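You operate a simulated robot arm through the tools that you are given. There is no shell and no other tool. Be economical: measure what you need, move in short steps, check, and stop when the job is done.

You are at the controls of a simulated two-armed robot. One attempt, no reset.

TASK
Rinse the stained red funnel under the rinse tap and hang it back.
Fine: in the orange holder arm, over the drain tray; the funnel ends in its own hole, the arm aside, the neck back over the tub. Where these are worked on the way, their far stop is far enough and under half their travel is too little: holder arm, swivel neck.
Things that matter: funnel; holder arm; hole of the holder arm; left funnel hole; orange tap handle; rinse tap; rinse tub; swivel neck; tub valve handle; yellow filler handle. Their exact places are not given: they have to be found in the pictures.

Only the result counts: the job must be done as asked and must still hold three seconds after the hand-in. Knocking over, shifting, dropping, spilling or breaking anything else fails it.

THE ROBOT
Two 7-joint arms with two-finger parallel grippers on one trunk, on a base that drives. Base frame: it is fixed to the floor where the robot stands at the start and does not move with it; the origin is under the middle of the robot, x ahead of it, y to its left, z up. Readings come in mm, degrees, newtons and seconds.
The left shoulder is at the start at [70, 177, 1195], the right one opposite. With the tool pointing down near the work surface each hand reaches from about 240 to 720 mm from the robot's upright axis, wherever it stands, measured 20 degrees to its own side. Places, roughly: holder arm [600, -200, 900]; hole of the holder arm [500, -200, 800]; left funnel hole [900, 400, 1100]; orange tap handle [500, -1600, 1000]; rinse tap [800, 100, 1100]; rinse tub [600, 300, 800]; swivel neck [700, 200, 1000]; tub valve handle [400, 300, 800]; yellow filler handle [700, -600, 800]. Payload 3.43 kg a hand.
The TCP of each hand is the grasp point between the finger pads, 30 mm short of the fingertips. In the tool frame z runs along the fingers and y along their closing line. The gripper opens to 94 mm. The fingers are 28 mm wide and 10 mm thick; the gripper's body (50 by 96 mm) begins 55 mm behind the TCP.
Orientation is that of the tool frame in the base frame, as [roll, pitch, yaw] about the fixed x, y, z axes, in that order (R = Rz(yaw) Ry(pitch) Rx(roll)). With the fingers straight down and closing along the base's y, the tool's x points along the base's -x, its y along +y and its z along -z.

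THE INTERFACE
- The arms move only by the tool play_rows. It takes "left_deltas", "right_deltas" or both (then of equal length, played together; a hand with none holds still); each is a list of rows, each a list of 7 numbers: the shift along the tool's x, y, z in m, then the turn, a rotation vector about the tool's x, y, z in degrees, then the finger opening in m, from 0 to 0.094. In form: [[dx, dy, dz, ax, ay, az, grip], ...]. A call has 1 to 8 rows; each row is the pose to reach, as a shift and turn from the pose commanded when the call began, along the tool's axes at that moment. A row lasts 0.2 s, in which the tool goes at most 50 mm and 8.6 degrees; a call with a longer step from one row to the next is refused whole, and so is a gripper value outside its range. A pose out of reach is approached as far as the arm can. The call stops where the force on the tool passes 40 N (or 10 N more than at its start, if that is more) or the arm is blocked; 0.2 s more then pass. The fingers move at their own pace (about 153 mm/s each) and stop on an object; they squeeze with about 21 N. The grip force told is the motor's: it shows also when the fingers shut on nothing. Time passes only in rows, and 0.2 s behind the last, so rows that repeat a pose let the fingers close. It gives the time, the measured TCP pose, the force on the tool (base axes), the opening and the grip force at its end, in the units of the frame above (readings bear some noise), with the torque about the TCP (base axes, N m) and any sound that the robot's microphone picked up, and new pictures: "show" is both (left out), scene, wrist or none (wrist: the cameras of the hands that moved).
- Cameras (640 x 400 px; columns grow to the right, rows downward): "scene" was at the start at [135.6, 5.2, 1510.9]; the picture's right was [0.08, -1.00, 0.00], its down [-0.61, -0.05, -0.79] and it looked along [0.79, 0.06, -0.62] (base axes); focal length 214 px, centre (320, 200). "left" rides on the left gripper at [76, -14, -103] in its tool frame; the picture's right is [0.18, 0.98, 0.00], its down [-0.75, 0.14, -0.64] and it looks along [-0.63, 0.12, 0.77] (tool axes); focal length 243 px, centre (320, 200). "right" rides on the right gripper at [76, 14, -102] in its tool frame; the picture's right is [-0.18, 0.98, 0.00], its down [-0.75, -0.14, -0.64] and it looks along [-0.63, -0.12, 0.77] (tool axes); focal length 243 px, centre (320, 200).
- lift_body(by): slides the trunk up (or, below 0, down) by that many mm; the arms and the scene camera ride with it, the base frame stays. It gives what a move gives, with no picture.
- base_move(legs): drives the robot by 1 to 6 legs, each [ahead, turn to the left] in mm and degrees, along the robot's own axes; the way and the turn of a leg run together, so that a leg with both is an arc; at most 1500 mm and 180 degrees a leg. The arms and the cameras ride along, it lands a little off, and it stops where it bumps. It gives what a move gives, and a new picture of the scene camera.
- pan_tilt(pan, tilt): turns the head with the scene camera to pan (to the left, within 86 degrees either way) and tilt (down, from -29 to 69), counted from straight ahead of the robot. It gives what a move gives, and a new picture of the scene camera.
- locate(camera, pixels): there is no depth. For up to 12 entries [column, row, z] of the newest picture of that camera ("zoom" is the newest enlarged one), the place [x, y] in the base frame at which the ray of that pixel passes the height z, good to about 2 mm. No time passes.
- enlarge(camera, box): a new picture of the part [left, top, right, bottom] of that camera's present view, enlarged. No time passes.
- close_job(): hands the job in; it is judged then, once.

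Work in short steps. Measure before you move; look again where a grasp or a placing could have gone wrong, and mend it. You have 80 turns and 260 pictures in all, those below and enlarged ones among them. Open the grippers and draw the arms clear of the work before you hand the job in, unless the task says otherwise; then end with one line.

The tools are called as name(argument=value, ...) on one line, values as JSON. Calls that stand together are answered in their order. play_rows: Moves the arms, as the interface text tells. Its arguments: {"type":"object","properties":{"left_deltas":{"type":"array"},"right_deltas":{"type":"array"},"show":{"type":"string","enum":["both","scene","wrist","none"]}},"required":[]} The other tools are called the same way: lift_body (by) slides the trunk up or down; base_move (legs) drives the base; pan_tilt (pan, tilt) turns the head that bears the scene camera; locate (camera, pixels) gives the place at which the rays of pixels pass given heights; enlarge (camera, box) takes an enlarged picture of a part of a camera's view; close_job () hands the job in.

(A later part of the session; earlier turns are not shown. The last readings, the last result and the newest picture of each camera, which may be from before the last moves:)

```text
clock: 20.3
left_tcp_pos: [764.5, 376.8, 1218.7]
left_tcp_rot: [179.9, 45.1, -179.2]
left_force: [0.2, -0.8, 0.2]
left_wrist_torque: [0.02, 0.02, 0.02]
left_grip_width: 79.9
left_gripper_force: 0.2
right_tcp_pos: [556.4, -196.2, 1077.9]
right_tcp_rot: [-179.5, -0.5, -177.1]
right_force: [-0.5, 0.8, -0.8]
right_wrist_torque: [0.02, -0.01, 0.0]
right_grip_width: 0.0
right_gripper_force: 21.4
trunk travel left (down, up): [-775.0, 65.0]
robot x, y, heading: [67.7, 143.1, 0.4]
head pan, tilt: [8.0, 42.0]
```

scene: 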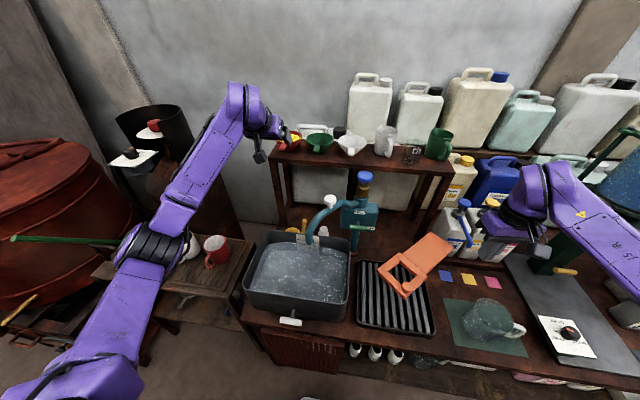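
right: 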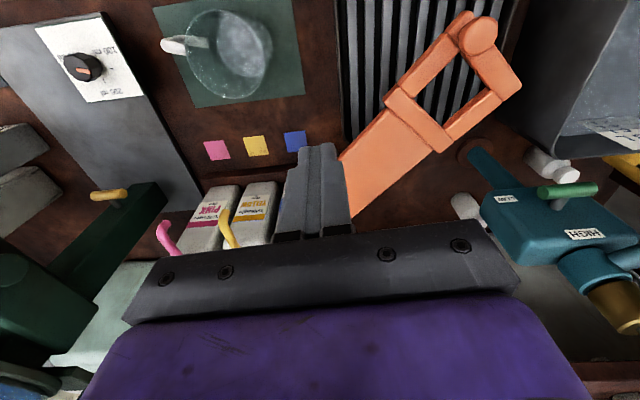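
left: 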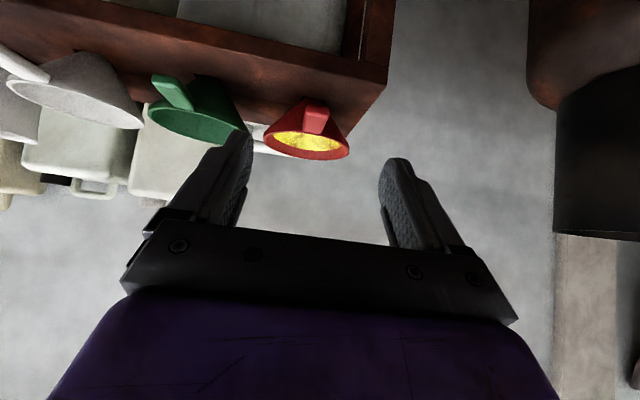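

Handle tip is visible at left (317,110); enlarge and check its position.

enlarge(camera="left", box=[220, 60, 400, 220])

locate(camera="left", pixels=[[315, 108, 1153], [315, 108, 1145], [315, 132, 1150], [265, 142, 1150], [349, 150, 1150], [305, 158, 1150], [326, 112, 1150], [304, 110, 1150]])

enlarge(camera="scene", box=[240, 100, 340, 180])

```text
2.50 times, centred on (310, 140) of left
```

zoom: 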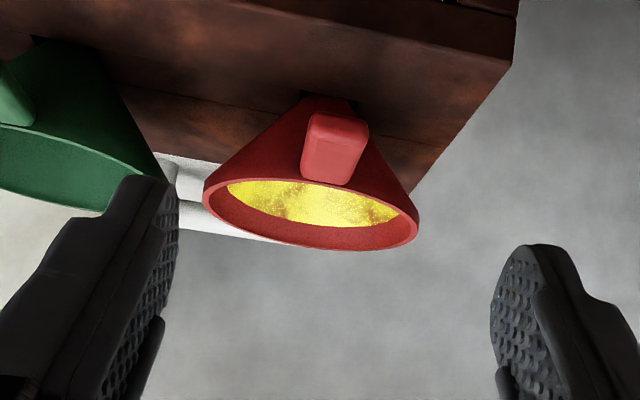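

```text
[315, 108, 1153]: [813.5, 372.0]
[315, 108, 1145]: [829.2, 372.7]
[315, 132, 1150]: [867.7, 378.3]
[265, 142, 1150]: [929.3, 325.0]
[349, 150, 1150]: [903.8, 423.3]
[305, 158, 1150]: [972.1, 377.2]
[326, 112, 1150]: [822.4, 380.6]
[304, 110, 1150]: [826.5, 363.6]
```

```text
5.00 times, centred on (290, 140) of scene
```

zoom: 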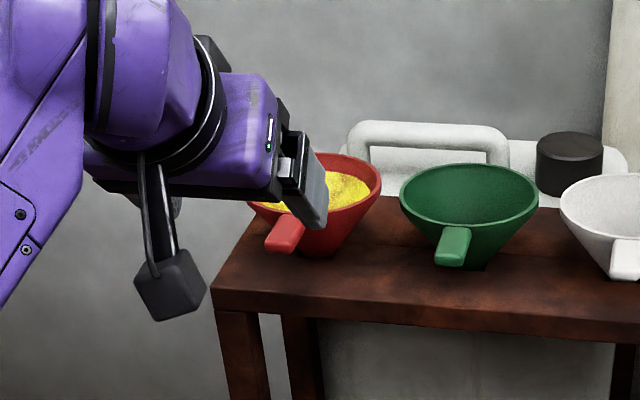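

Handle confirmed: tip ≈ (820,372,1150), ~18 mm wide. Advance along the tool axis 98 mm, opening 70 mm, and look.

play_rows(left_deltas=[[0, -0.003, 0.035, 0, 0, 0, 0.07], [0, -0.005, 0.07, 0, 0, 0, 0.07], [0, -0.005, 0.096, 0, 0, 0, 0.07]], show="wrist")

enlarge(camera="left", box=[220, 60, 400, 220])

enlarge(camera="scene", box=[240, 100, 340, 180])

```text
clock: 21.1
left_tcp_pos: [831.1, 371.9, 1150.4]
left_tcp_rot: [179.9, 45.1, -179.2]
left_force: [0.0, -0.2, -0.4]
left_wrist_torque: [-0.01, 0.01, 0.02]
left_grip_width: 69.9
left_gripper_force: 0.0
right_tcp_pos: [556.4, -195.0, 1078.5]
right_tcp_rot: [-179.2, -0.4, -177.2]
right_force: [-0.3, -0.2, -0.8]
right_wrist_torque: [0.02, 0.01, 0.01]
right_grip_width: 0.1
right_gripper_force: 21.2
trunk travel left (down, up): [-775.0, 65.0]
robot x, y, heading: [72.5, 148.9, 0.5]
head pan, tilt: [8.0, 42.0]
```

left: 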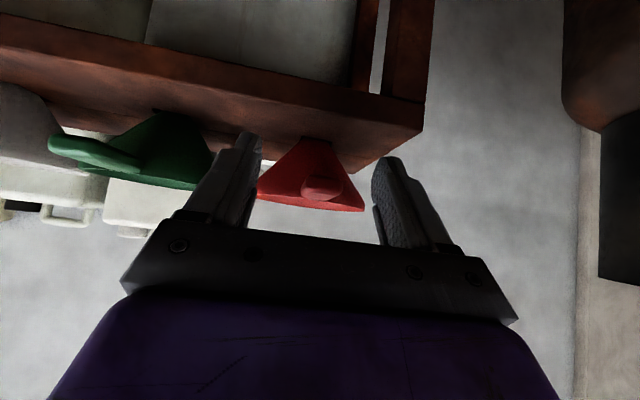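

```text
2.50 times, centred on (310, 140) of left
```

zoom: 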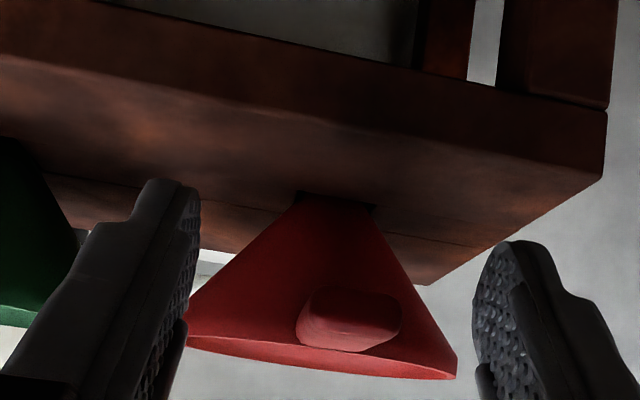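

```text
5.00 times, centred on (290, 140) of scene
```

zoom: 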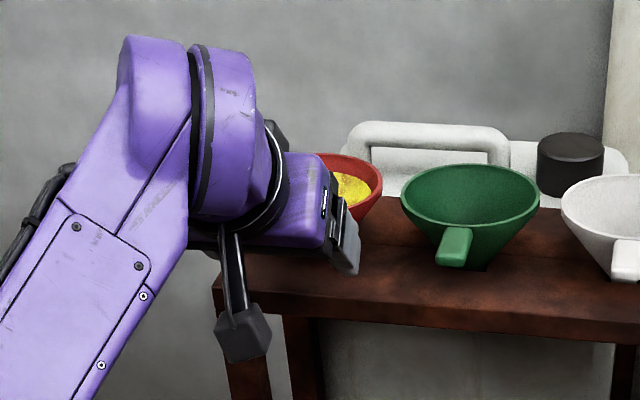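

The handle lies between the pads, roughly centred. Close the gripper.

play_rows(left_deltas=[[0, 0.002, 0.002, 0, 0, 0, 0.03], [0, 0.002, 0.002, 0, 0, 0, 0.0], [0, 0.002, 0.002, 0, 0, 0, 0.0]], show="wrist")

enlarge(camera="left", box=[220, 60, 400, 220])

```text
clock: 21.9
left_tcp_pos: [831.2, 375.0, 1148.8]
left_tcp_rot: [-180.0, 45.1, -179.3]
left_force: [-0.1, -0.6, -0.2]
left_wrist_torque: [-0.01, 0.02, 0.01]
left_grip_width: 20.7
left_gripper_force: 20.4
right_tcp_pos: [555.9, -195.5, 1078.5]
right_tcp_rot: [-179.5, -0.5, -177.1]
right_force: [0.2, -0.4, 0.3]
right_wrist_torque: [0.03, 0.03, 0.0]
right_grip_width: 0.0
right_gripper_force: 20.9
trunk travel left (down, up): [-775.0, 65.0]
robot x, y, heading: [76.1, 144.4, 0.4]
head pan, tilt: [8.0, 42.0]
```

left: 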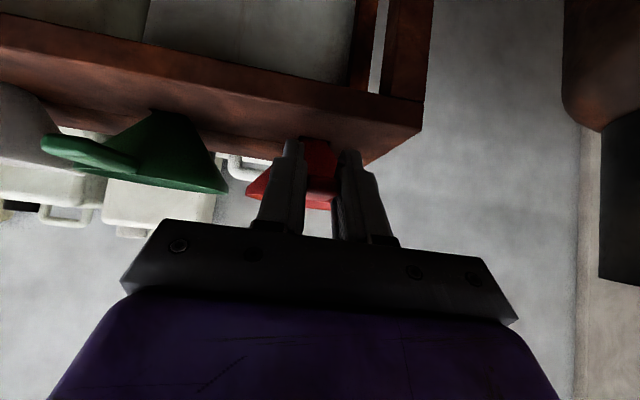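

```text
2.50 times, centred on (310, 140) of left
```

zoom: 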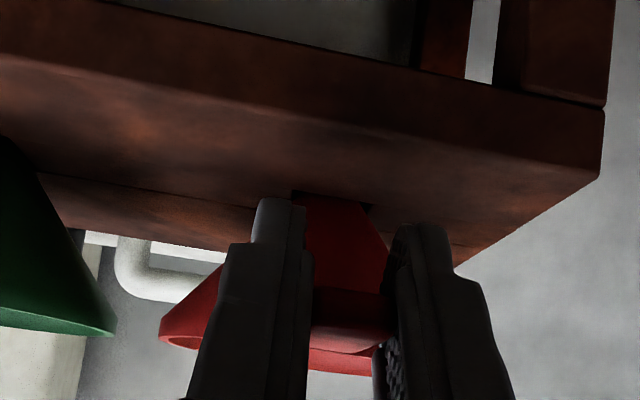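

Gripped (20.7 mm). Lift straight up 140 mm (along −x,−z of the tool at 45°).

play_rows(left_deltas=[[-0.018, 0, -0.018, 0, 0, 0, 0.0], [-0.042, 0, -0.042, 0, 0, 0, 0.0], [-0.07, 0, -0.07, 0, 0, 0, 0.0], [-0.1, 0, -0.1, 0, 0, 0, 0.0]], show="both")

enlarge(camera="scene", box=[230, 60, 350, 180])

```text
clock: 22.9
left_tcp_pos: [830.6, 372.6, 1293.4]
left_tcp_rot: [179.9, 45.0, -179.2]
left_force: [-0.8, -0.2, -0.5]
left_wrist_torque: [0.0, 0.0, 0.0]
left_grip_width: 20.4
left_gripper_force: 21.3
right_tcp_pos: [553.9, -195.5, 1079.4]
right_tcp_rot: [-179.4, -0.3, -177.2]
right_force: [-0.3, 0.0, -0.4]
right_wrist_torque: [-0.01, -0.01, 0.02]
right_grip_width: 0.0
right_gripper_force: 21.3
trunk travel left (down, up): [-775.0, 65.0]
robot x, y, heading: [74.9, 145.4, 0.1]
head pan, tilt: [8.0, 42.0]
```

scene: 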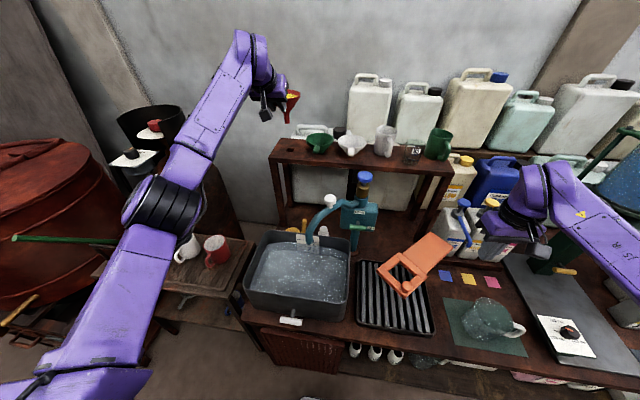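
left: 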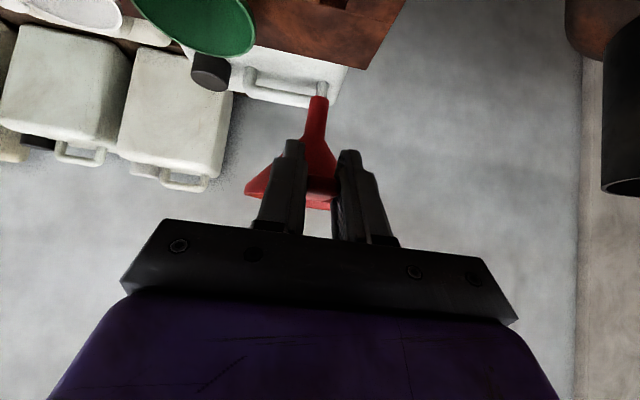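

```text
3.33 times, centred on (290, 120) of scene
```

zoom: 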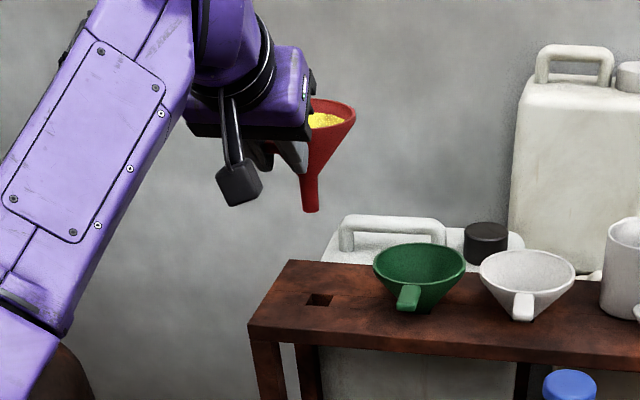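

Funnel is out cleanly with a long spout. Next: withdraw the hand to x≈550 at the same height while yawing −55° about the vertical, so that the handle will point clear of the holder knob.

play_rows(left_deltas=[[0.0283, 0, -0.0283, 5.56, 0, 5.56, 0.0], [0.0566, 0, -0.0566, 11.12, 0, 11.12, 0.0], [0.0849, 0, -0.0849, 16.68, 0, 16.68, 0.0], [0.1132, 0, -0.1132, 22.24, 0, 22.24, 0.0], [0.1415, 0, -0.1415, 27.8, 0, 27.8, 0.0], [0.1698, 0, -0.1698, 33.36, 0, 33.36, 0.0], [0.198, 0, -0.198, 38.9, 0, 38.9, 0.0]], show="scene")

```text
clock: 24.5
left_tcp_pos: [550.3, 370.8, 1292.6]
left_tcp_rot: [179.9, 45.1, 125.6]
left_force: [-0.8, -0.5, -0.7]
left_wrist_torque: [0.04, 0.0, 0.06]
left_grip_width: 20.4
left_gripper_force: 21.5
right_tcp_pos: [554.7, -194.3, 1080.4]
right_tcp_rot: [-179.4, -0.4, -177.1]
right_force: [-0.7, 0.4, 0.7]
right_wrist_torque: [0.01, 0.0, -0.03]
right_grip_width: 0.0
right_gripper_force: 20.8
trunk travel left (down, up): [-775.0, 65.0]
robot x, y, heading: [72.8, 146.1, 0.2]
head pan, tilt: [8.0, 42.0]
```

scene: 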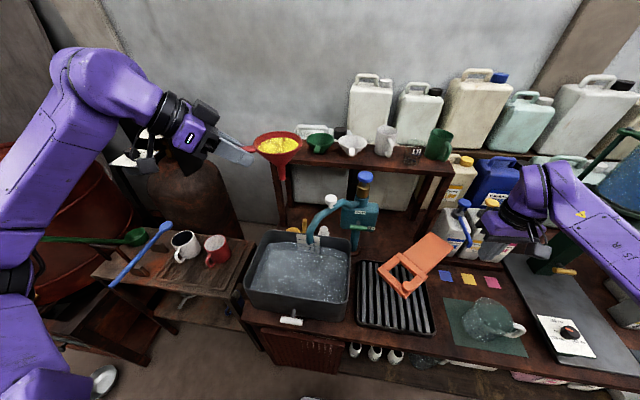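

Funnel level, yaw −54°. Move horizontally at z≈1290 to above the hole (TCP ≈ (531,16)); right hand shifts away 80 mm to the right.

play_rows(left_deltas=[[-0.0245, -0.0278, 0.0245, 0, 0, 0, 0.0], [-0.049, -0.0555, 0.049, 0, 0, 0, 0.0], [-0.0736, -0.0833, 0.0736, 0, 0, 0, 0.0], [-0.0981, -0.111, 0.0981, 0, 0, 0, 0.0], [-0.1226, -0.1388, 0.1226, 0, 0, 0, 0.0], [-0.1472, -0.1665, 0.1472, 0, 0, 0, 0.0], [-0.1717, -0.1943, 0.1717, 0, 0, 0, 0.0], [-0.1962, -0.222, 0.1962, 0, 0, 0, 0.0]], right_deltas=[[0, -0.02, 0, 0, 0, 0, 0], [0, -0.04, 0, 0, 0, 0, 0], [0, -0.06, 0, 0, 0, 0, 0], [0, -0.08, 0, 0, 0, 0, 0], [0, -0.1, 0, 0, 0, 0, 0], [0, -0.12, 0, 0, 0, 0, 0], [0, -0.12, 0, 0, 0, 0, 0], [0, -0.12, 0, 0, 0, 0, 0]], show="both")

```text
clock: 26.3
left_tcp_pos: [533.4, 8.5, 1290.9]
left_tcp_rot: [179.8, 44.9, 125.7]
left_force: [-0.5, -1.1, -0.3]
left_wrist_torque: [0.05, 0.02, 0.03]
left_grip_width: 19.8
left_gripper_force: 20.9
right_tcp_pos: [563.1, -316.0, 1080.3]
right_tcp_rot: [-179.6, -0.5, -177.3]
right_force: [0.2, -0.7, 0.1]
right_wrist_torque: [0.0, -0.02, 0.01]
right_grip_width: 0.0
right_gripper_force: 21.3
trunk travel left (down, up): [-775.0, 65.0]
robot x, y, heading: [70.0, 146.7, 0.3]
head pan, tilt: [8.0, 42.0]
```

scene: 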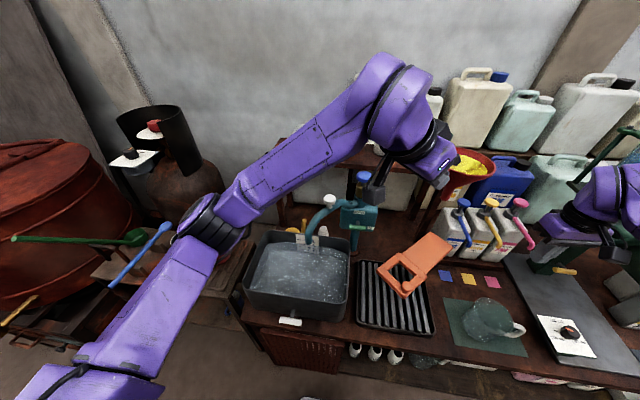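
right: 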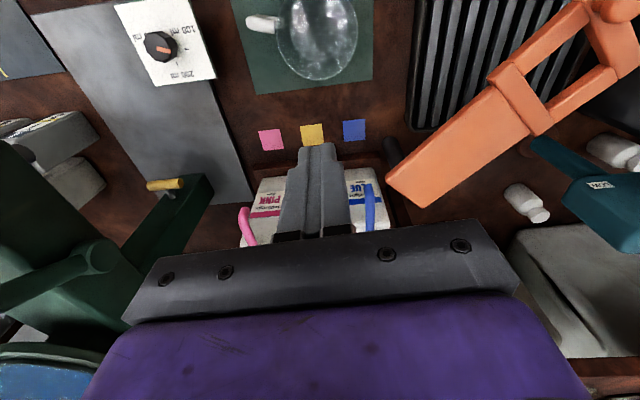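
left: 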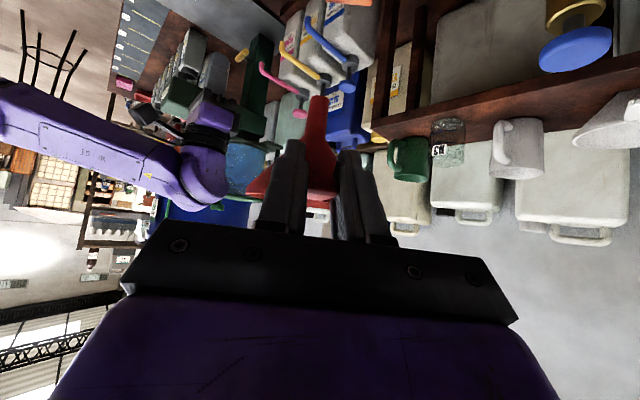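

Funnel centre is now ≈ (580,−57) above the hole (577,−50). Descend 240 mm with a small correction, then check.

play_rows(left_deltas=[[0.029, 0, 0.027, 0, 0, 0, 0.0], [0.059, 0.001, 0.054, 0, 0, 0, 0.0], [0.089, 0.001, 0.082, 0, 0, 0, 0.0], [0.119, 0.001, 0.11, 0, 0, 0, 0.0], [0.149, 0.001, 0.139, 0, 0, 0, 0.0], [0.175, 0.001, 0.165, 0, 0, 0, 0.0]], show="both")

enlarge(camera="scene", box=[330, 180, 490, 340])

enlarge(camera="right", box=[400, 0, 640, 150])

```text
clock: 27.7
left_tcp_pos: [528.6, 21.9, 1051.5]
left_tcp_rot: [-180.0, 45.1, 125.8]
left_force: [-0.4, 0.4, -0.6]
left_wrist_torque: [0.01, 0.02, -0.01]
left_grip_width: 19.1
left_gripper_force: 21.0
right_tcp_pos: [563.4, -313.7, 1080.2]
right_tcp_rot: [-179.4, -0.5, -177.3]
right_force: [-0.2, -0.3, -0.3]
right_wrist_torque: [-0.01, 0.03, 0.01]
right_grip_width: 0.0
right_gripper_force: 21.1
trunk travel left (down, up): [-775.0, 65.0]
robot x, y, heading: [75.1, 145.2, 0.2]
head pan, tilt: [8.0, 42.0]
```

scene: 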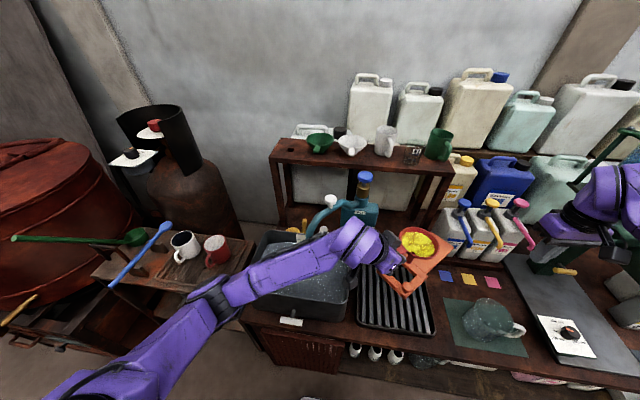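
left: 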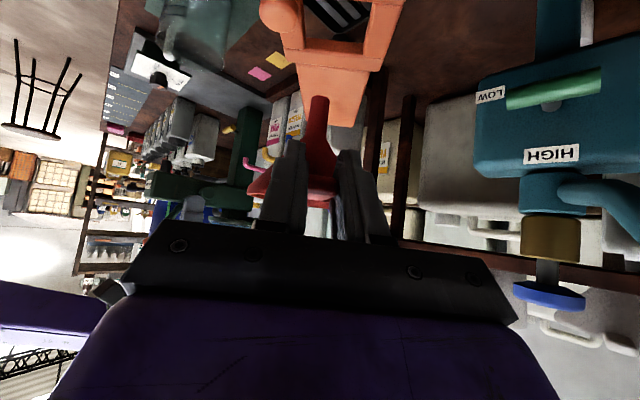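

```text
2.50 times, centred on (410, 260) of scene
```

zoom: 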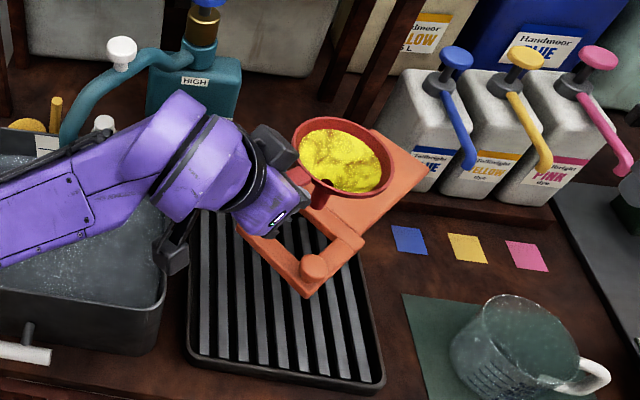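

```text
2.67 times, centred on (520, 75) of right
```

zoom: 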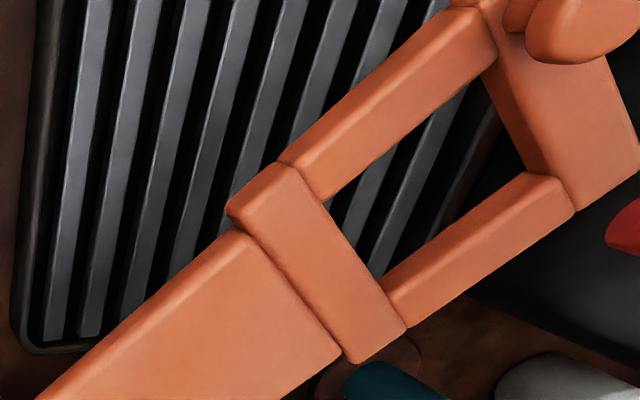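

Check funnel rim centre (scene zoom (345,157) → px (420,243)) and re-measure the hole from both views.

locate(camera="scene", pixels=[[420, 243, 1052], [403, 234, 1052], [438, 250, 1052], [420, 268, 890], [402.3, 289.5, 890], [388, 273, 890], [426, 267.5, 890]])

locate(camera="right", pixels=[[522.2, 75, 890], [543.2, 105, 890], [598.7, 64.5, 890], [582.6, 28, 890], [522.2, 75, 880], [543.2, 105, 880], [598.7, 64.5, 880], [582.6, 28, 880]])

```text
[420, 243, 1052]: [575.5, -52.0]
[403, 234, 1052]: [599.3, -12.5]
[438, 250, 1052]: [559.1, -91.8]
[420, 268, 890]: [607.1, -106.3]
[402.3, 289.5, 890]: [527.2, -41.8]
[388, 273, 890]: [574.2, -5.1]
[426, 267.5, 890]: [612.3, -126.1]
```

```text
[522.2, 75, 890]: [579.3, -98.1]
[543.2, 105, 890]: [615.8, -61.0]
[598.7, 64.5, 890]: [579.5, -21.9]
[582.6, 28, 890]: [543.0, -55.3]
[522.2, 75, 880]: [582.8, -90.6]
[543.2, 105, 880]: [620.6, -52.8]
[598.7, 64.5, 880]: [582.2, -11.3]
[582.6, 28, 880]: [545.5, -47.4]
```

Rim centre ≈ (577,−52); hole centre ≈ (580,−48) at z≈882. Small correction and descend 110 mm.

play_rows(left_deltas=[[0.021, 0.005, 0.019, 0, 0, 0, 0.0], [0.041, 0.005, 0.039, 0, 0, 0, 0.0], [0.06, 0.005, 0.058, 0, 0, 0, 0.0], [0.079, 0.005, 0.077, 0, 0, 0, 0.0]], show="both")

enlarge(camera="scene", box=[330, 180, 490, 340])

enlarge(camera="right", box=[400, 0, 640, 150])

```text
clock: 28.7
left_tcp_pos: [534.0, 23.7, 940.8]
left_tcp_rot: [180.0, 44.9, 125.7]
left_force: [-0.4, 0.6, -0.2]
left_wrist_torque: [0.04, 0.02, 0.02]
left_grip_width: 19.4
left_gripper_force: 20.2
right_tcp_pos: [563.5, -313.7, 1081.4]
right_tcp_rot: [-179.4, -0.6, -177.2]
right_force: [-0.6, -0.9, -0.1]
right_wrist_torque: [0.0, 0.0, -0.03]
right_grip_width: 0.0
right_gripper_force: 21.0
trunk travel left (down, up): [-775.0, 65.0]
robot x, y, heading: [69.2, 147.5, -0.1]
head pan, tilt: [8.0, 42.0]
```

scene: 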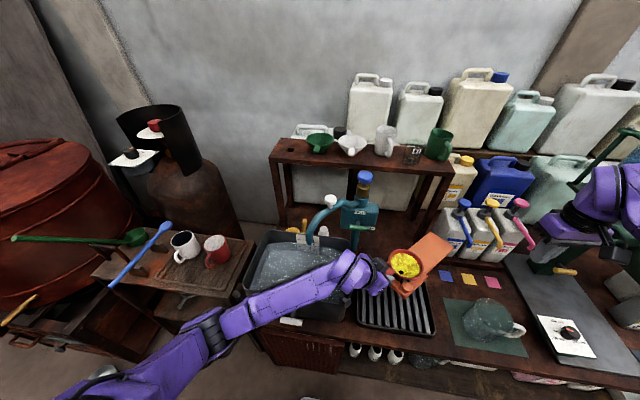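
left: 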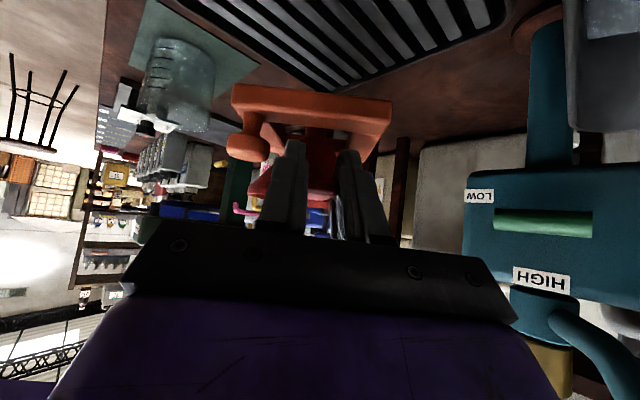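

```text
2.50 times, centred on (410, 260) of scene
```

zoom: 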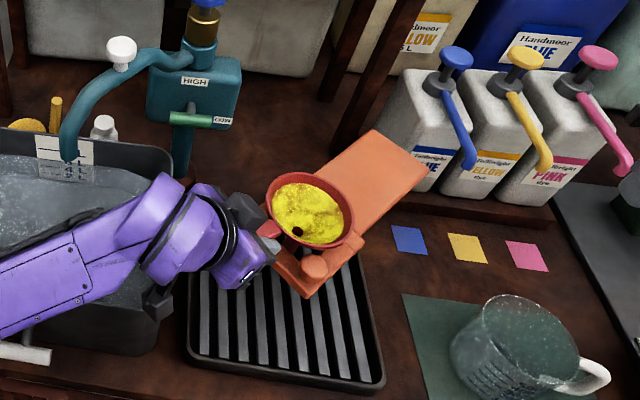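

```text
2.67 times, centred on (520, 75) of right
```

zoom: 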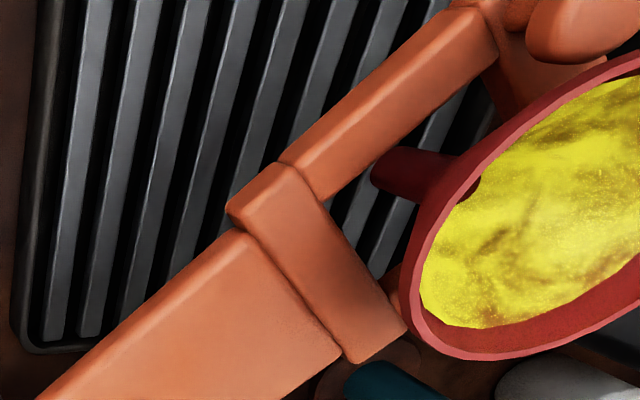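

Spout has entered the hole. Lower in small steps another 30 mm, watching the force.

play_rows(left_deltas=[[0.0055, 0, 0.0055, 0, 0, 0, 0.0], [0.011, 0, 0.011, 0, 0, 0, 0.0], [0.0165, 0, 0.0165, 0, 0, 0, 0.0], [0.021, 0, 0.021, 0, 0, 0, 0.0]], show="both")

enlarge(camera="scene", box=[340, 220, 460, 320])

enlarge(camera="left", box=[200, 60, 440, 260])

```text
clock: 29.7
left_tcp_pos: [533.6, 24.1, 911.6]
left_tcp_rot: [180.0, 45.0, 125.8]
left_force: [2.3, -1.3, 8.3]
left_wrist_torque: [-0.54, -0.22, 0.18]
left_grip_width: 20.8
left_gripper_force: 20.9
right_tcp_pos: [563.1, -313.7, 1082.0]
right_tcp_rot: [-179.4, -0.4, -177.2]
right_force: [-0.6, 0.6, -0.1]
right_wrist_torque: [-0.02, 0.0, 0.04]
right_grip_width: 0.0
right_gripper_force: 21.0
trunk travel left (down, up): [-775.0, 65.0]
robot x, y, heading: [68.0, 145.8, 0.3]
head pan, tilt: [8.0, 42.0]
```

scene: 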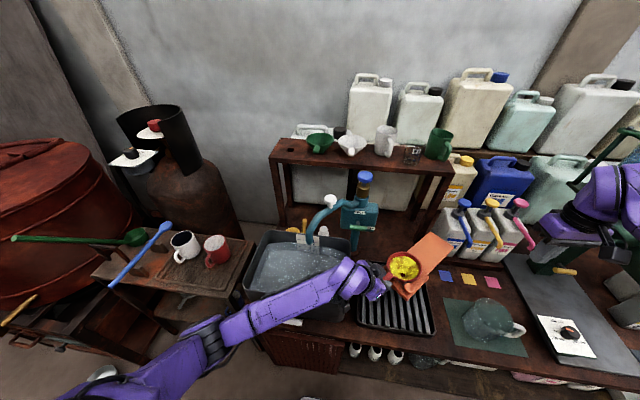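
left: 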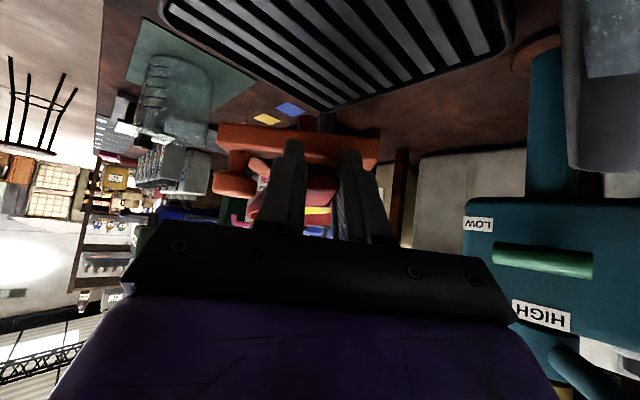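

```text
4.00 times, centred on (400, 270) of scene
```

zoom: 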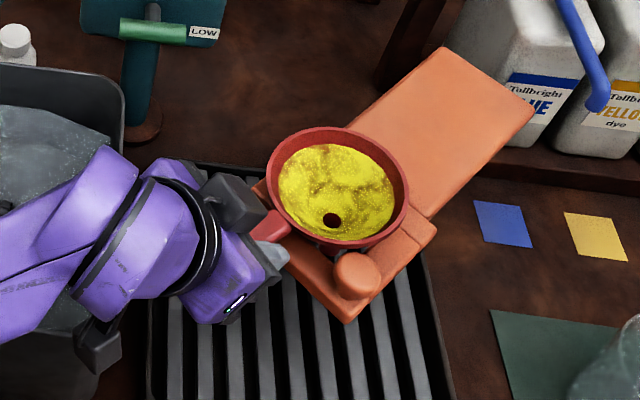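

```text
2.00 times, centred on (320, 160) of left
```

zoom: 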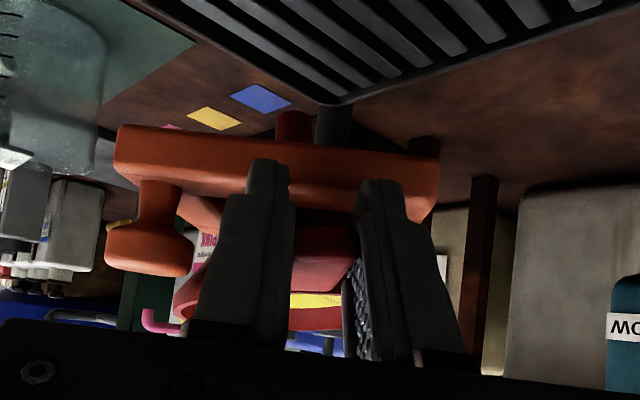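

Contact is felt (8 N up); the cone sits in the hole. Open the fingers to 46 mm and look whether it sits.

play_rows(left_deltas=[[0, 0, 0, 0, 0, 0, 0.03], [0, 0, 0, 0, 0, 0, 0.046], [0, 0, 0, 0, 0, 0, 0.046]], show="scene")

enlarge(camera="scene", box=[340, 220, 460, 320])

enlarge(camera="left", box=[200, 60, 440, 260])

```text
clock: 30.5
left_tcp_pos: [533.4, 25.2, 912.0]
left_tcp_rot: [-179.9, 44.9, 125.8]
left_force: [0.3, -0.8, 0.6]
left_wrist_torque: [0.02, 0.0, 0.01]
left_grip_width: 46.0
left_gripper_force: 0.0
right_tcp_pos: [563.8, -314.3, 1081.0]
right_tcp_rot: [-179.3, -0.5, -177.2]
right_force: [0.4, 0.0, 1.3]
right_wrist_torque: [0.0, -0.01, 0.01]
right_grip_width: 0.0
right_gripper_force: 20.9
trunk travel left (down, up): [-775.0, 65.0]
robot x, y, heading: [75.5, 143.3, 0.6]
head pan, tilt: [8.0, 42.0]
```

scene: 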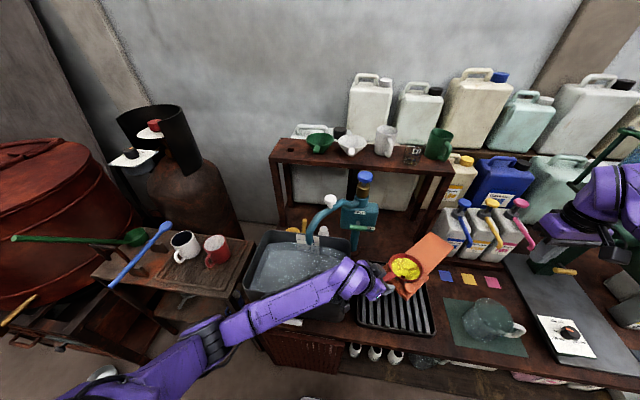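

```text
4.00 times, centred on (400, 270) of scene
```

zoom: 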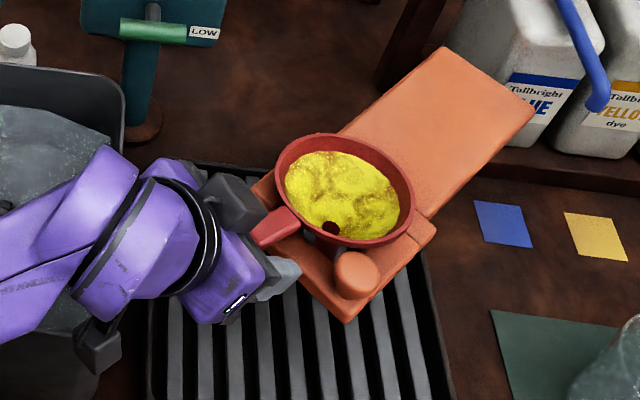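

```text
2.00 times, centred on (320, 160) of left
```

zoom: 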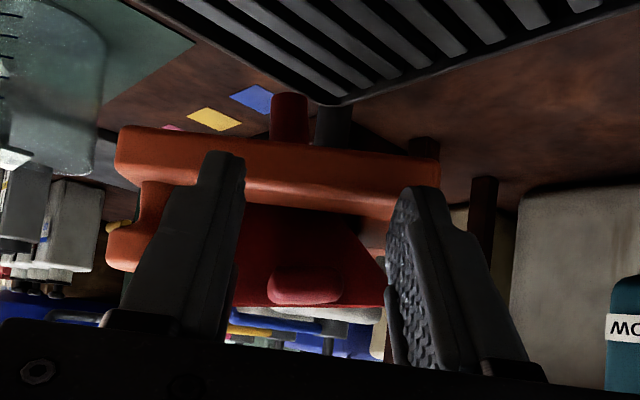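

Funnel rests in the holder. Withdraw along the tool axis, then up.

play_rows(left_deltas=[[0, 0, -0.035, 0, 0, 0, 0.05], [0, 0, -0.075, 0, 0, 0, 0.05], [0, 0, -0.115, 0, 0, 0, 0.05], [-0.032, 0, -0.147, 0, 0, 0, 0.05], [-0.065, 0, -0.18, 0, 0, 0, 0.05], [-0.098, 0, -0.213, 0, 0, 0, 0.05], [-0.131, 0, -0.246, 0, 0, 0, 0.05]], show="scene")

enlarge(camera="scene", box=[290, 170, 450, 320])

enlarge(camera="right", box=[400, 0, 640, 150])

```text
clock: 32.1
left_tcp_pos: [487.1, 88.1, 1180.0]
left_tcp_rot: [-179.9, 44.9, 125.7]
left_force: [0.8, -0.7, -1.0]
left_wrist_torque: [-0.01, 0.01, -0.03]
left_grip_width: 50.0
left_gripper_force: 0.1
right_tcp_pos: [562.0, -314.9, 1081.1]
right_tcp_rot: [-179.5, -0.5, -177.2]
right_force: [-0.2, 0.1, -0.5]
right_wrist_torque: [0.01, 0.01, -0.01]
right_grip_width: 0.0
right_gripper_force: 20.9
trunk travel left (down, up): [-775.0, 65.0]
robot x, y, heading: [74.0, 147.4, 0.1]
head pan, tilt: [8.0, 42.0]
```

scene: 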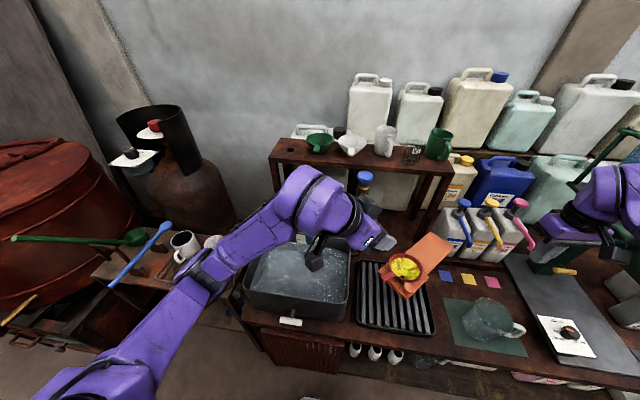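

```text
2.67 times, centred on (370, 245) of scene
```

zoom: 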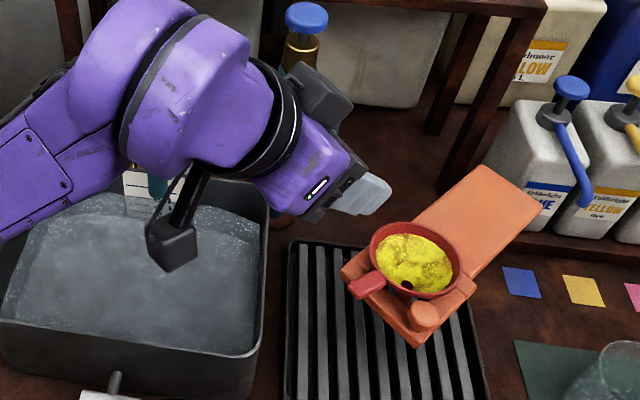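

```text
2.67 times, centred on (520, 75) of right
```

zoom: 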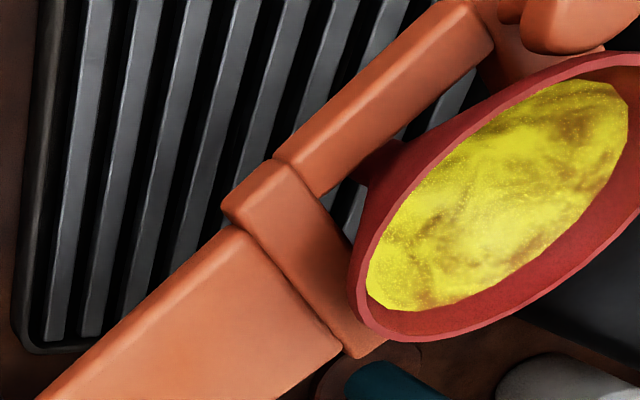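

Funnel sits well in the holder arm. Bring the left hand upright above the neck's white knob (645,189,1103) at z≈1240.

play_rows(left_deltas=[[-0.014, 0.02, -0.012, 0, 7.5, 0, 0.06], [-0.025, 0.05, -0.02, 0, 15, 0, 0.06], [-0.034, 0.085, -0.026, 0, 22.5, 0, 0.06], [-0.041, 0.12, -0.03, 0, 30, 0, 0.06], [-0.046, 0.155, -0.033, 0, 37.5, 0, 0.06], [-0.05, 0.187, -0.035, 0, 45, 0, 0.06]], show="both")

enlarge(camera="left", box=[200, 0, 520, 200])

```text
clock: 33.5
left_tcp_pos: [644.7, 190.1, 1240.2]
left_tcp_rot: [180.0, -0.1, 125.8]
left_force: [0.9, 0.2, 0.3]
left_wrist_torque: [0.05, 0.01, -0.03]
left_grip_width: 60.2
left_gripper_force: 0.1
right_tcp_pos: [563.2, -315.9, 1080.3]
right_tcp_rot: [-179.6, -0.4, -177.2]
right_force: [0.7, -0.1, 0.1]
right_wrist_torque: [0.02, -0.03, -0.02]
right_grip_width: 0.0
right_gripper_force: 21.3
trunk travel left (down, up): [-775.0, 65.0]
robot x, y, heading: [72.9, 144.2, 0.2]
head pan, tilt: [8.0, 42.0]
```

scene: 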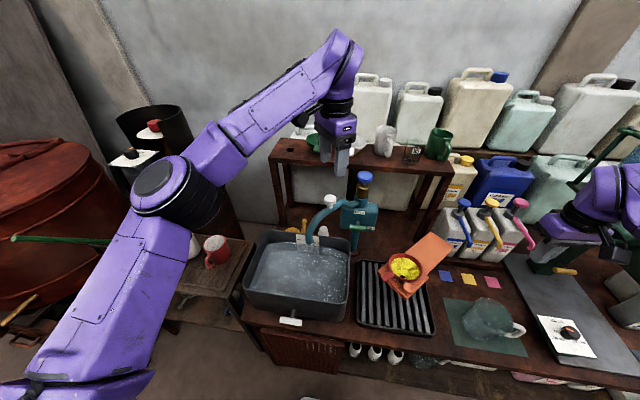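
left: 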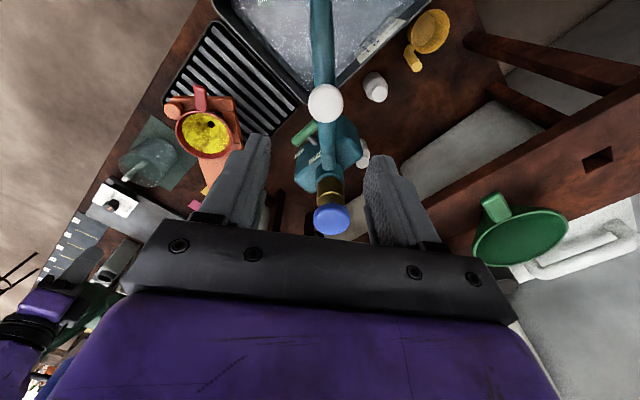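

```text
2.00 times, centred on (360, 100) of left
```

zoom: 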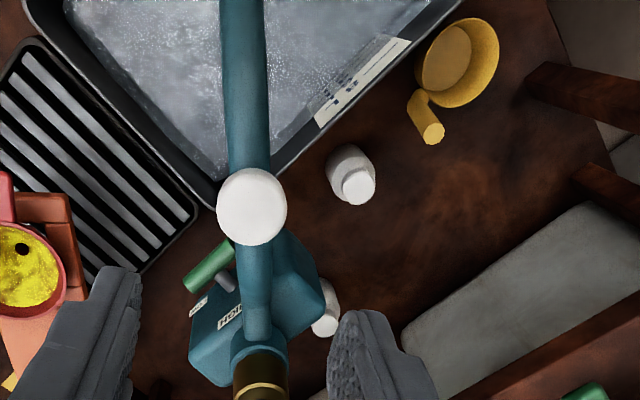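

Nice alignment: the neck's direction matches the gripper. Measure knob, button, and also the empty rack hole (597,160).

locate(camera="left", pixels=[[325.5, 103, 1100], [325.5, 103, 1115], [331, 219, 1110], [597, 160, 1097], [205, 133, 912]])

locate(camera="scene", pixels=[[290.5, 150, 1097], [332, 200.5, 1100], [332, 200.5, 1115], [405, 267, 912]])

```text
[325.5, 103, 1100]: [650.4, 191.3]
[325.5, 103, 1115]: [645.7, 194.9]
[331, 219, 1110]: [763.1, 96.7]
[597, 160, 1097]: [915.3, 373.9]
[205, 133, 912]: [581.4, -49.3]
```

```text
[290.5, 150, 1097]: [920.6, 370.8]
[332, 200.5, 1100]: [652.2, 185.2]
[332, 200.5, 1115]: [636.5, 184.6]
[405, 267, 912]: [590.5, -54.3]
```

Knob ≈ (649,190,1103). Descend straddling it, then close.

play_rows(left_deltas=[[-0.002, 0.003, 0.045, 0, 0, 0, 0.07], [-0.002, 0.003, 0.09, 0, 0, 0, 0.07], [-0.002, 0.003, 0.13, 0, 0, 0, 0.07], [-0.002, 0.003, 0.13, 0, 0, 0, 0.03], [-0.002, 0.003, 0.13, 0, 0, 0, 0.0], [-0.002, 0.003, 0.13, 0, 0, 0, 0.0]], show="both")

```text
clock: 34.9
left_tcp_pos: [651.0, 189.1, 1110.0]
left_tcp_rot: [180.0, 0.1, 125.8]
left_force: [1.2, -0.2, 0.8]
left_wrist_torque: [-0.73, -0.61, 0.13]
left_grip_width: 33.5
left_gripper_force: 45.1
right_tcp_pos: [563.7, -314.0, 1080.4]
right_tcp_rot: [-179.5, -0.5, -177.2]
right_force: [0.3, -0.2, 0.3]
right_wrist_torque: [-0.01, -0.05, 0.0]
right_grip_width: 0.0
right_gripper_force: 21.5
trunk travel left (down, up): [-775.0, 65.0]
robot x, y, heading: [70.9, 144.6, 0.3]
head pan, tilt: [8.0, 42.0]
```

scene: 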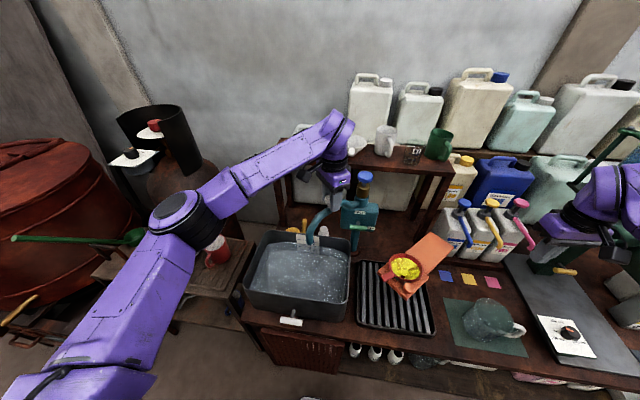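
left: 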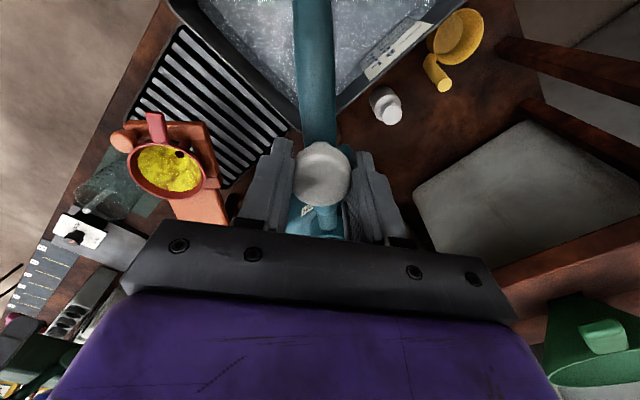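

Gripped the knob (33.5 mm). Now swing it about the tap axis (763,97), rotating the hand along; first 32°.

play_rows(left_deltas=[[-0.0066, -0.0191, 0, 0, 0, -8, 0.0], [-0.0156, -0.0372, 0, 0, 0, -16, 0.0], [-0.0271, -0.0537, 0, 0, 0, -24, 0.0], [-0.0409, -0.0686, 0, 0, 0, -32, 0.0]], show="both")

```text
clock: 35.9
left_tcp_pos: [619.0, 117.6, 1110.2]
left_tcp_rot: [180.0, 0.1, 157.8]
left_force: [9.7, -5.0, 18.4]
left_wrist_torque: [-0.03, 0.74, -0.54]
left_grip_width: 33.7
left_gripper_force: 44.9
right_tcp_pos: [563.2, -316.0, 1081.4]
right_tcp_rot: [-179.4, -0.4, -177.2]
right_force: [0.3, 0.2, -0.8]
right_wrist_torque: [-0.03, 0.0, 0.03]
right_grip_width: 0.0
right_gripper_force: 21.0
trunk travel left (down, up): [-775.0, 65.0]
robot x, y, heading: [73.9, 149.0, 0.3]
head pan, tilt: [8.0, 42.0]
```

scene: 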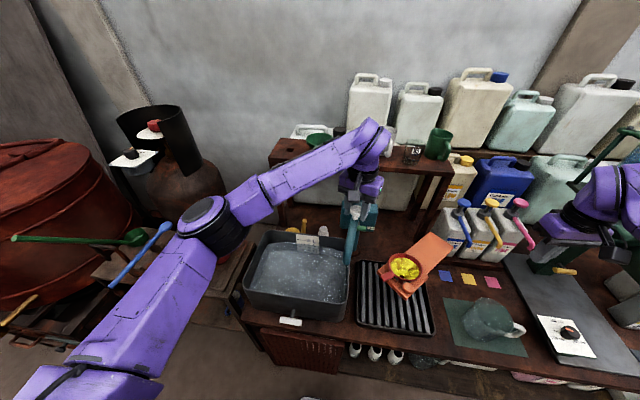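
left: 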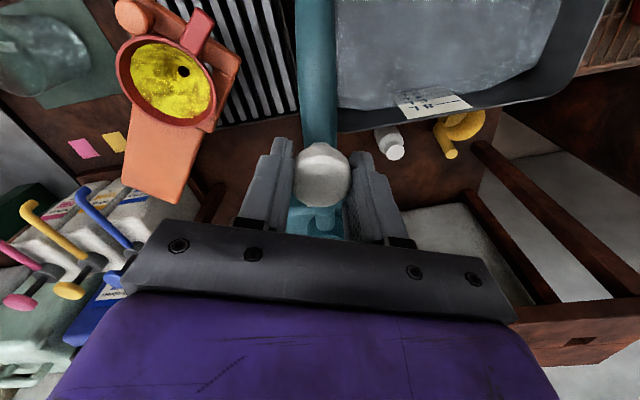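

Neck moves well. Continue 40° more with a 2 mm inward correction.

play_rows(left_deltas=[[-0.0086, -0.0189, -0.001, 0, 0, -8, 0.0], [-0.0176, -0.037, -0.001, 0, 0, -16, 0.0], [-0.0291, -0.0535, -0.001, 0, 0, -24, 0.0], [-0.0426, -0.0679, -0.001, 0, 0, -32, 0.0], [-0.058, -0.0803, -0.001, 0, 0, -40, 0.0]], show="both")

enlarge(camera="scene", box=[320, 160, 480, 320])

```text
clock: 37.1
left_tcp_pos: [622.6, 48.1, 1109.0]
left_tcp_rot: [179.9, -0.3, -162.2]
left_force: [-3.2, -4.4, -11.4]
left_wrist_torque: [0.09, 0.1, -0.46]
left_grip_width: 32.9
left_gripper_force: 45.4
left hand out of reach, approached as far as the arm can: row 4, 5
right_tcp_pos: [563.4, -314.0, 1081.7]
right_tcp_rot: [-179.3, -0.5, -177.3]
right_force: [-0.2, 0.3, 1.0]
right_wrist_torque: [-0.04, -0.04, 0.04]
right_grip_width: 0.0
right_gripper_force: 21.3
trunk travel left (down, up): [-775.0, 65.0]
robot x, y, heading: [73.5, 145.4, 0.1]
head pan, tilt: [8.0, 42.0]
```

scene: 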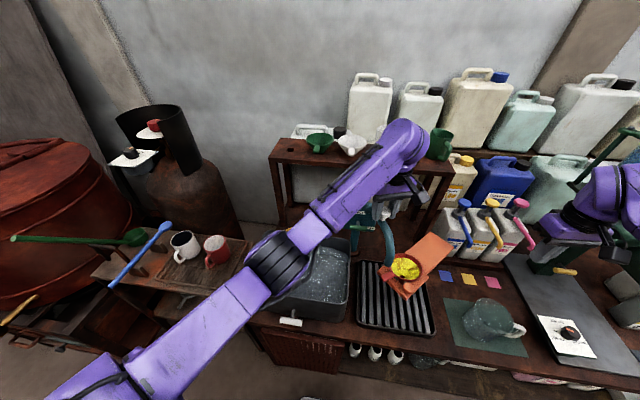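
left: 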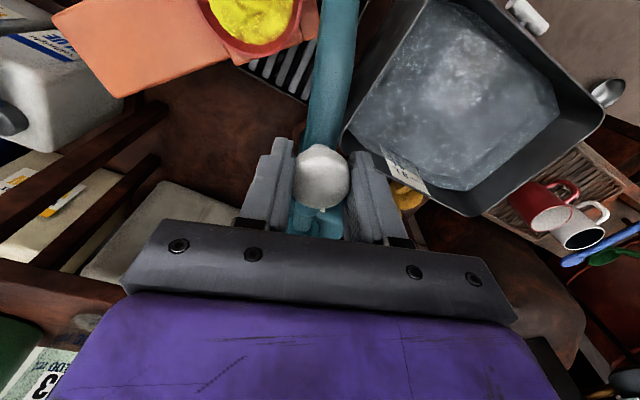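

```text
2.50 times, centred on (400, 240) of scene
```

zoom: 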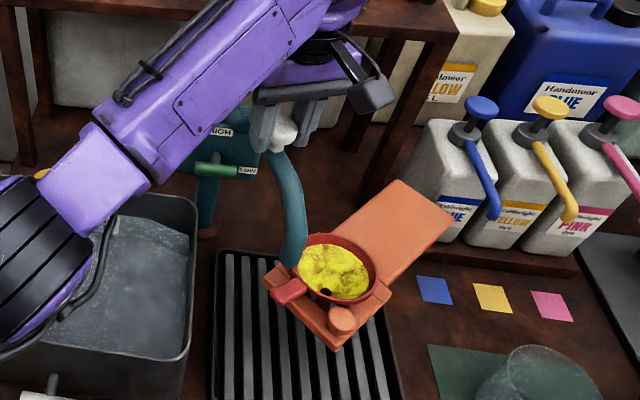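

The neck is ~59° around; hand yaw leads it. Translate on without rotating, ~20° more.

play_rows(left_deltas=[[-0.0012, -0.01, 0, 0, 0, 0, 0.0], [-0.0025, -0.02, 0, 0, 0, 0, 0.0], [-0.0058, -0.0352, 0, 0, 0, 0, 0.0], [-0.0104, -0.0491, 0, 0, 0, 0, 0.0]], show="both")

enlarge(camera="scene", box=[320, 160, 480, 320])

```text
clock: 38.1
left_tcp_pos: [622.8, 47.9, 1108.5]
left_tcp_rot: [179.9, -0.2, -162.0]
left_force: [-3.1, 1.9, -18.1]
left_wrist_torque: [-0.43, 0.6, 0.45]
left_grip_width: 33.2
left_gripper_force: 45.0
left hand out of reach, approached as far as the arm can: row 1, 2, 3, 4
right_tcp_pos: [563.8, -313.6, 1080.4]
right_tcp_rot: [-179.4, -0.6, -177.1]
right_force: [0.5, 0.2, -0.5]
right_wrist_torque: [-0.01, -0.01, 0.02]
right_grip_width: 0.0
right_gripper_force: 21.0
trunk travel left (down, up): [-775.0, 65.0]
robot x, y, heading: [72.4, 146.6, 0.2]
head pan, tilt: [8.0, 42.0]
```

scene: 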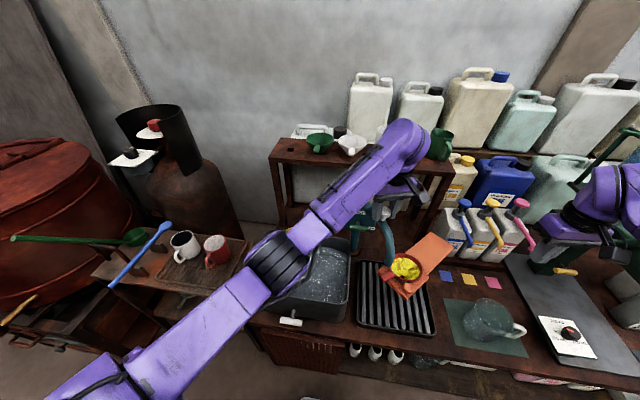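
left: 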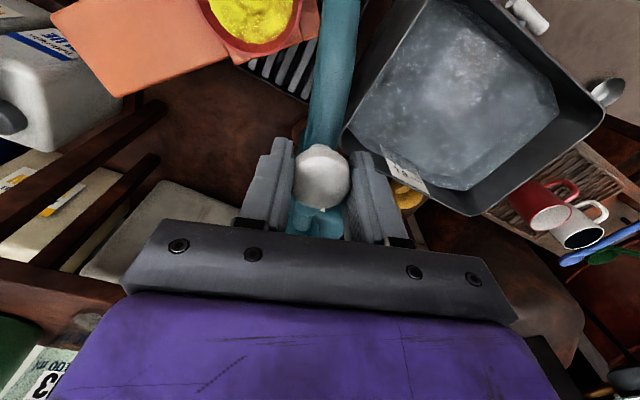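

```text
2.50 times, centred on (400, 240) of scene
```

zoom: 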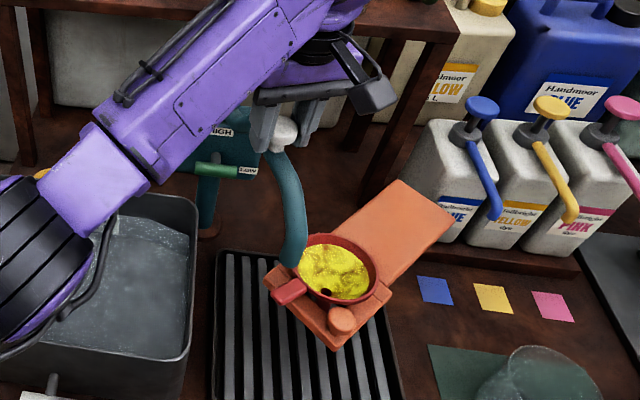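

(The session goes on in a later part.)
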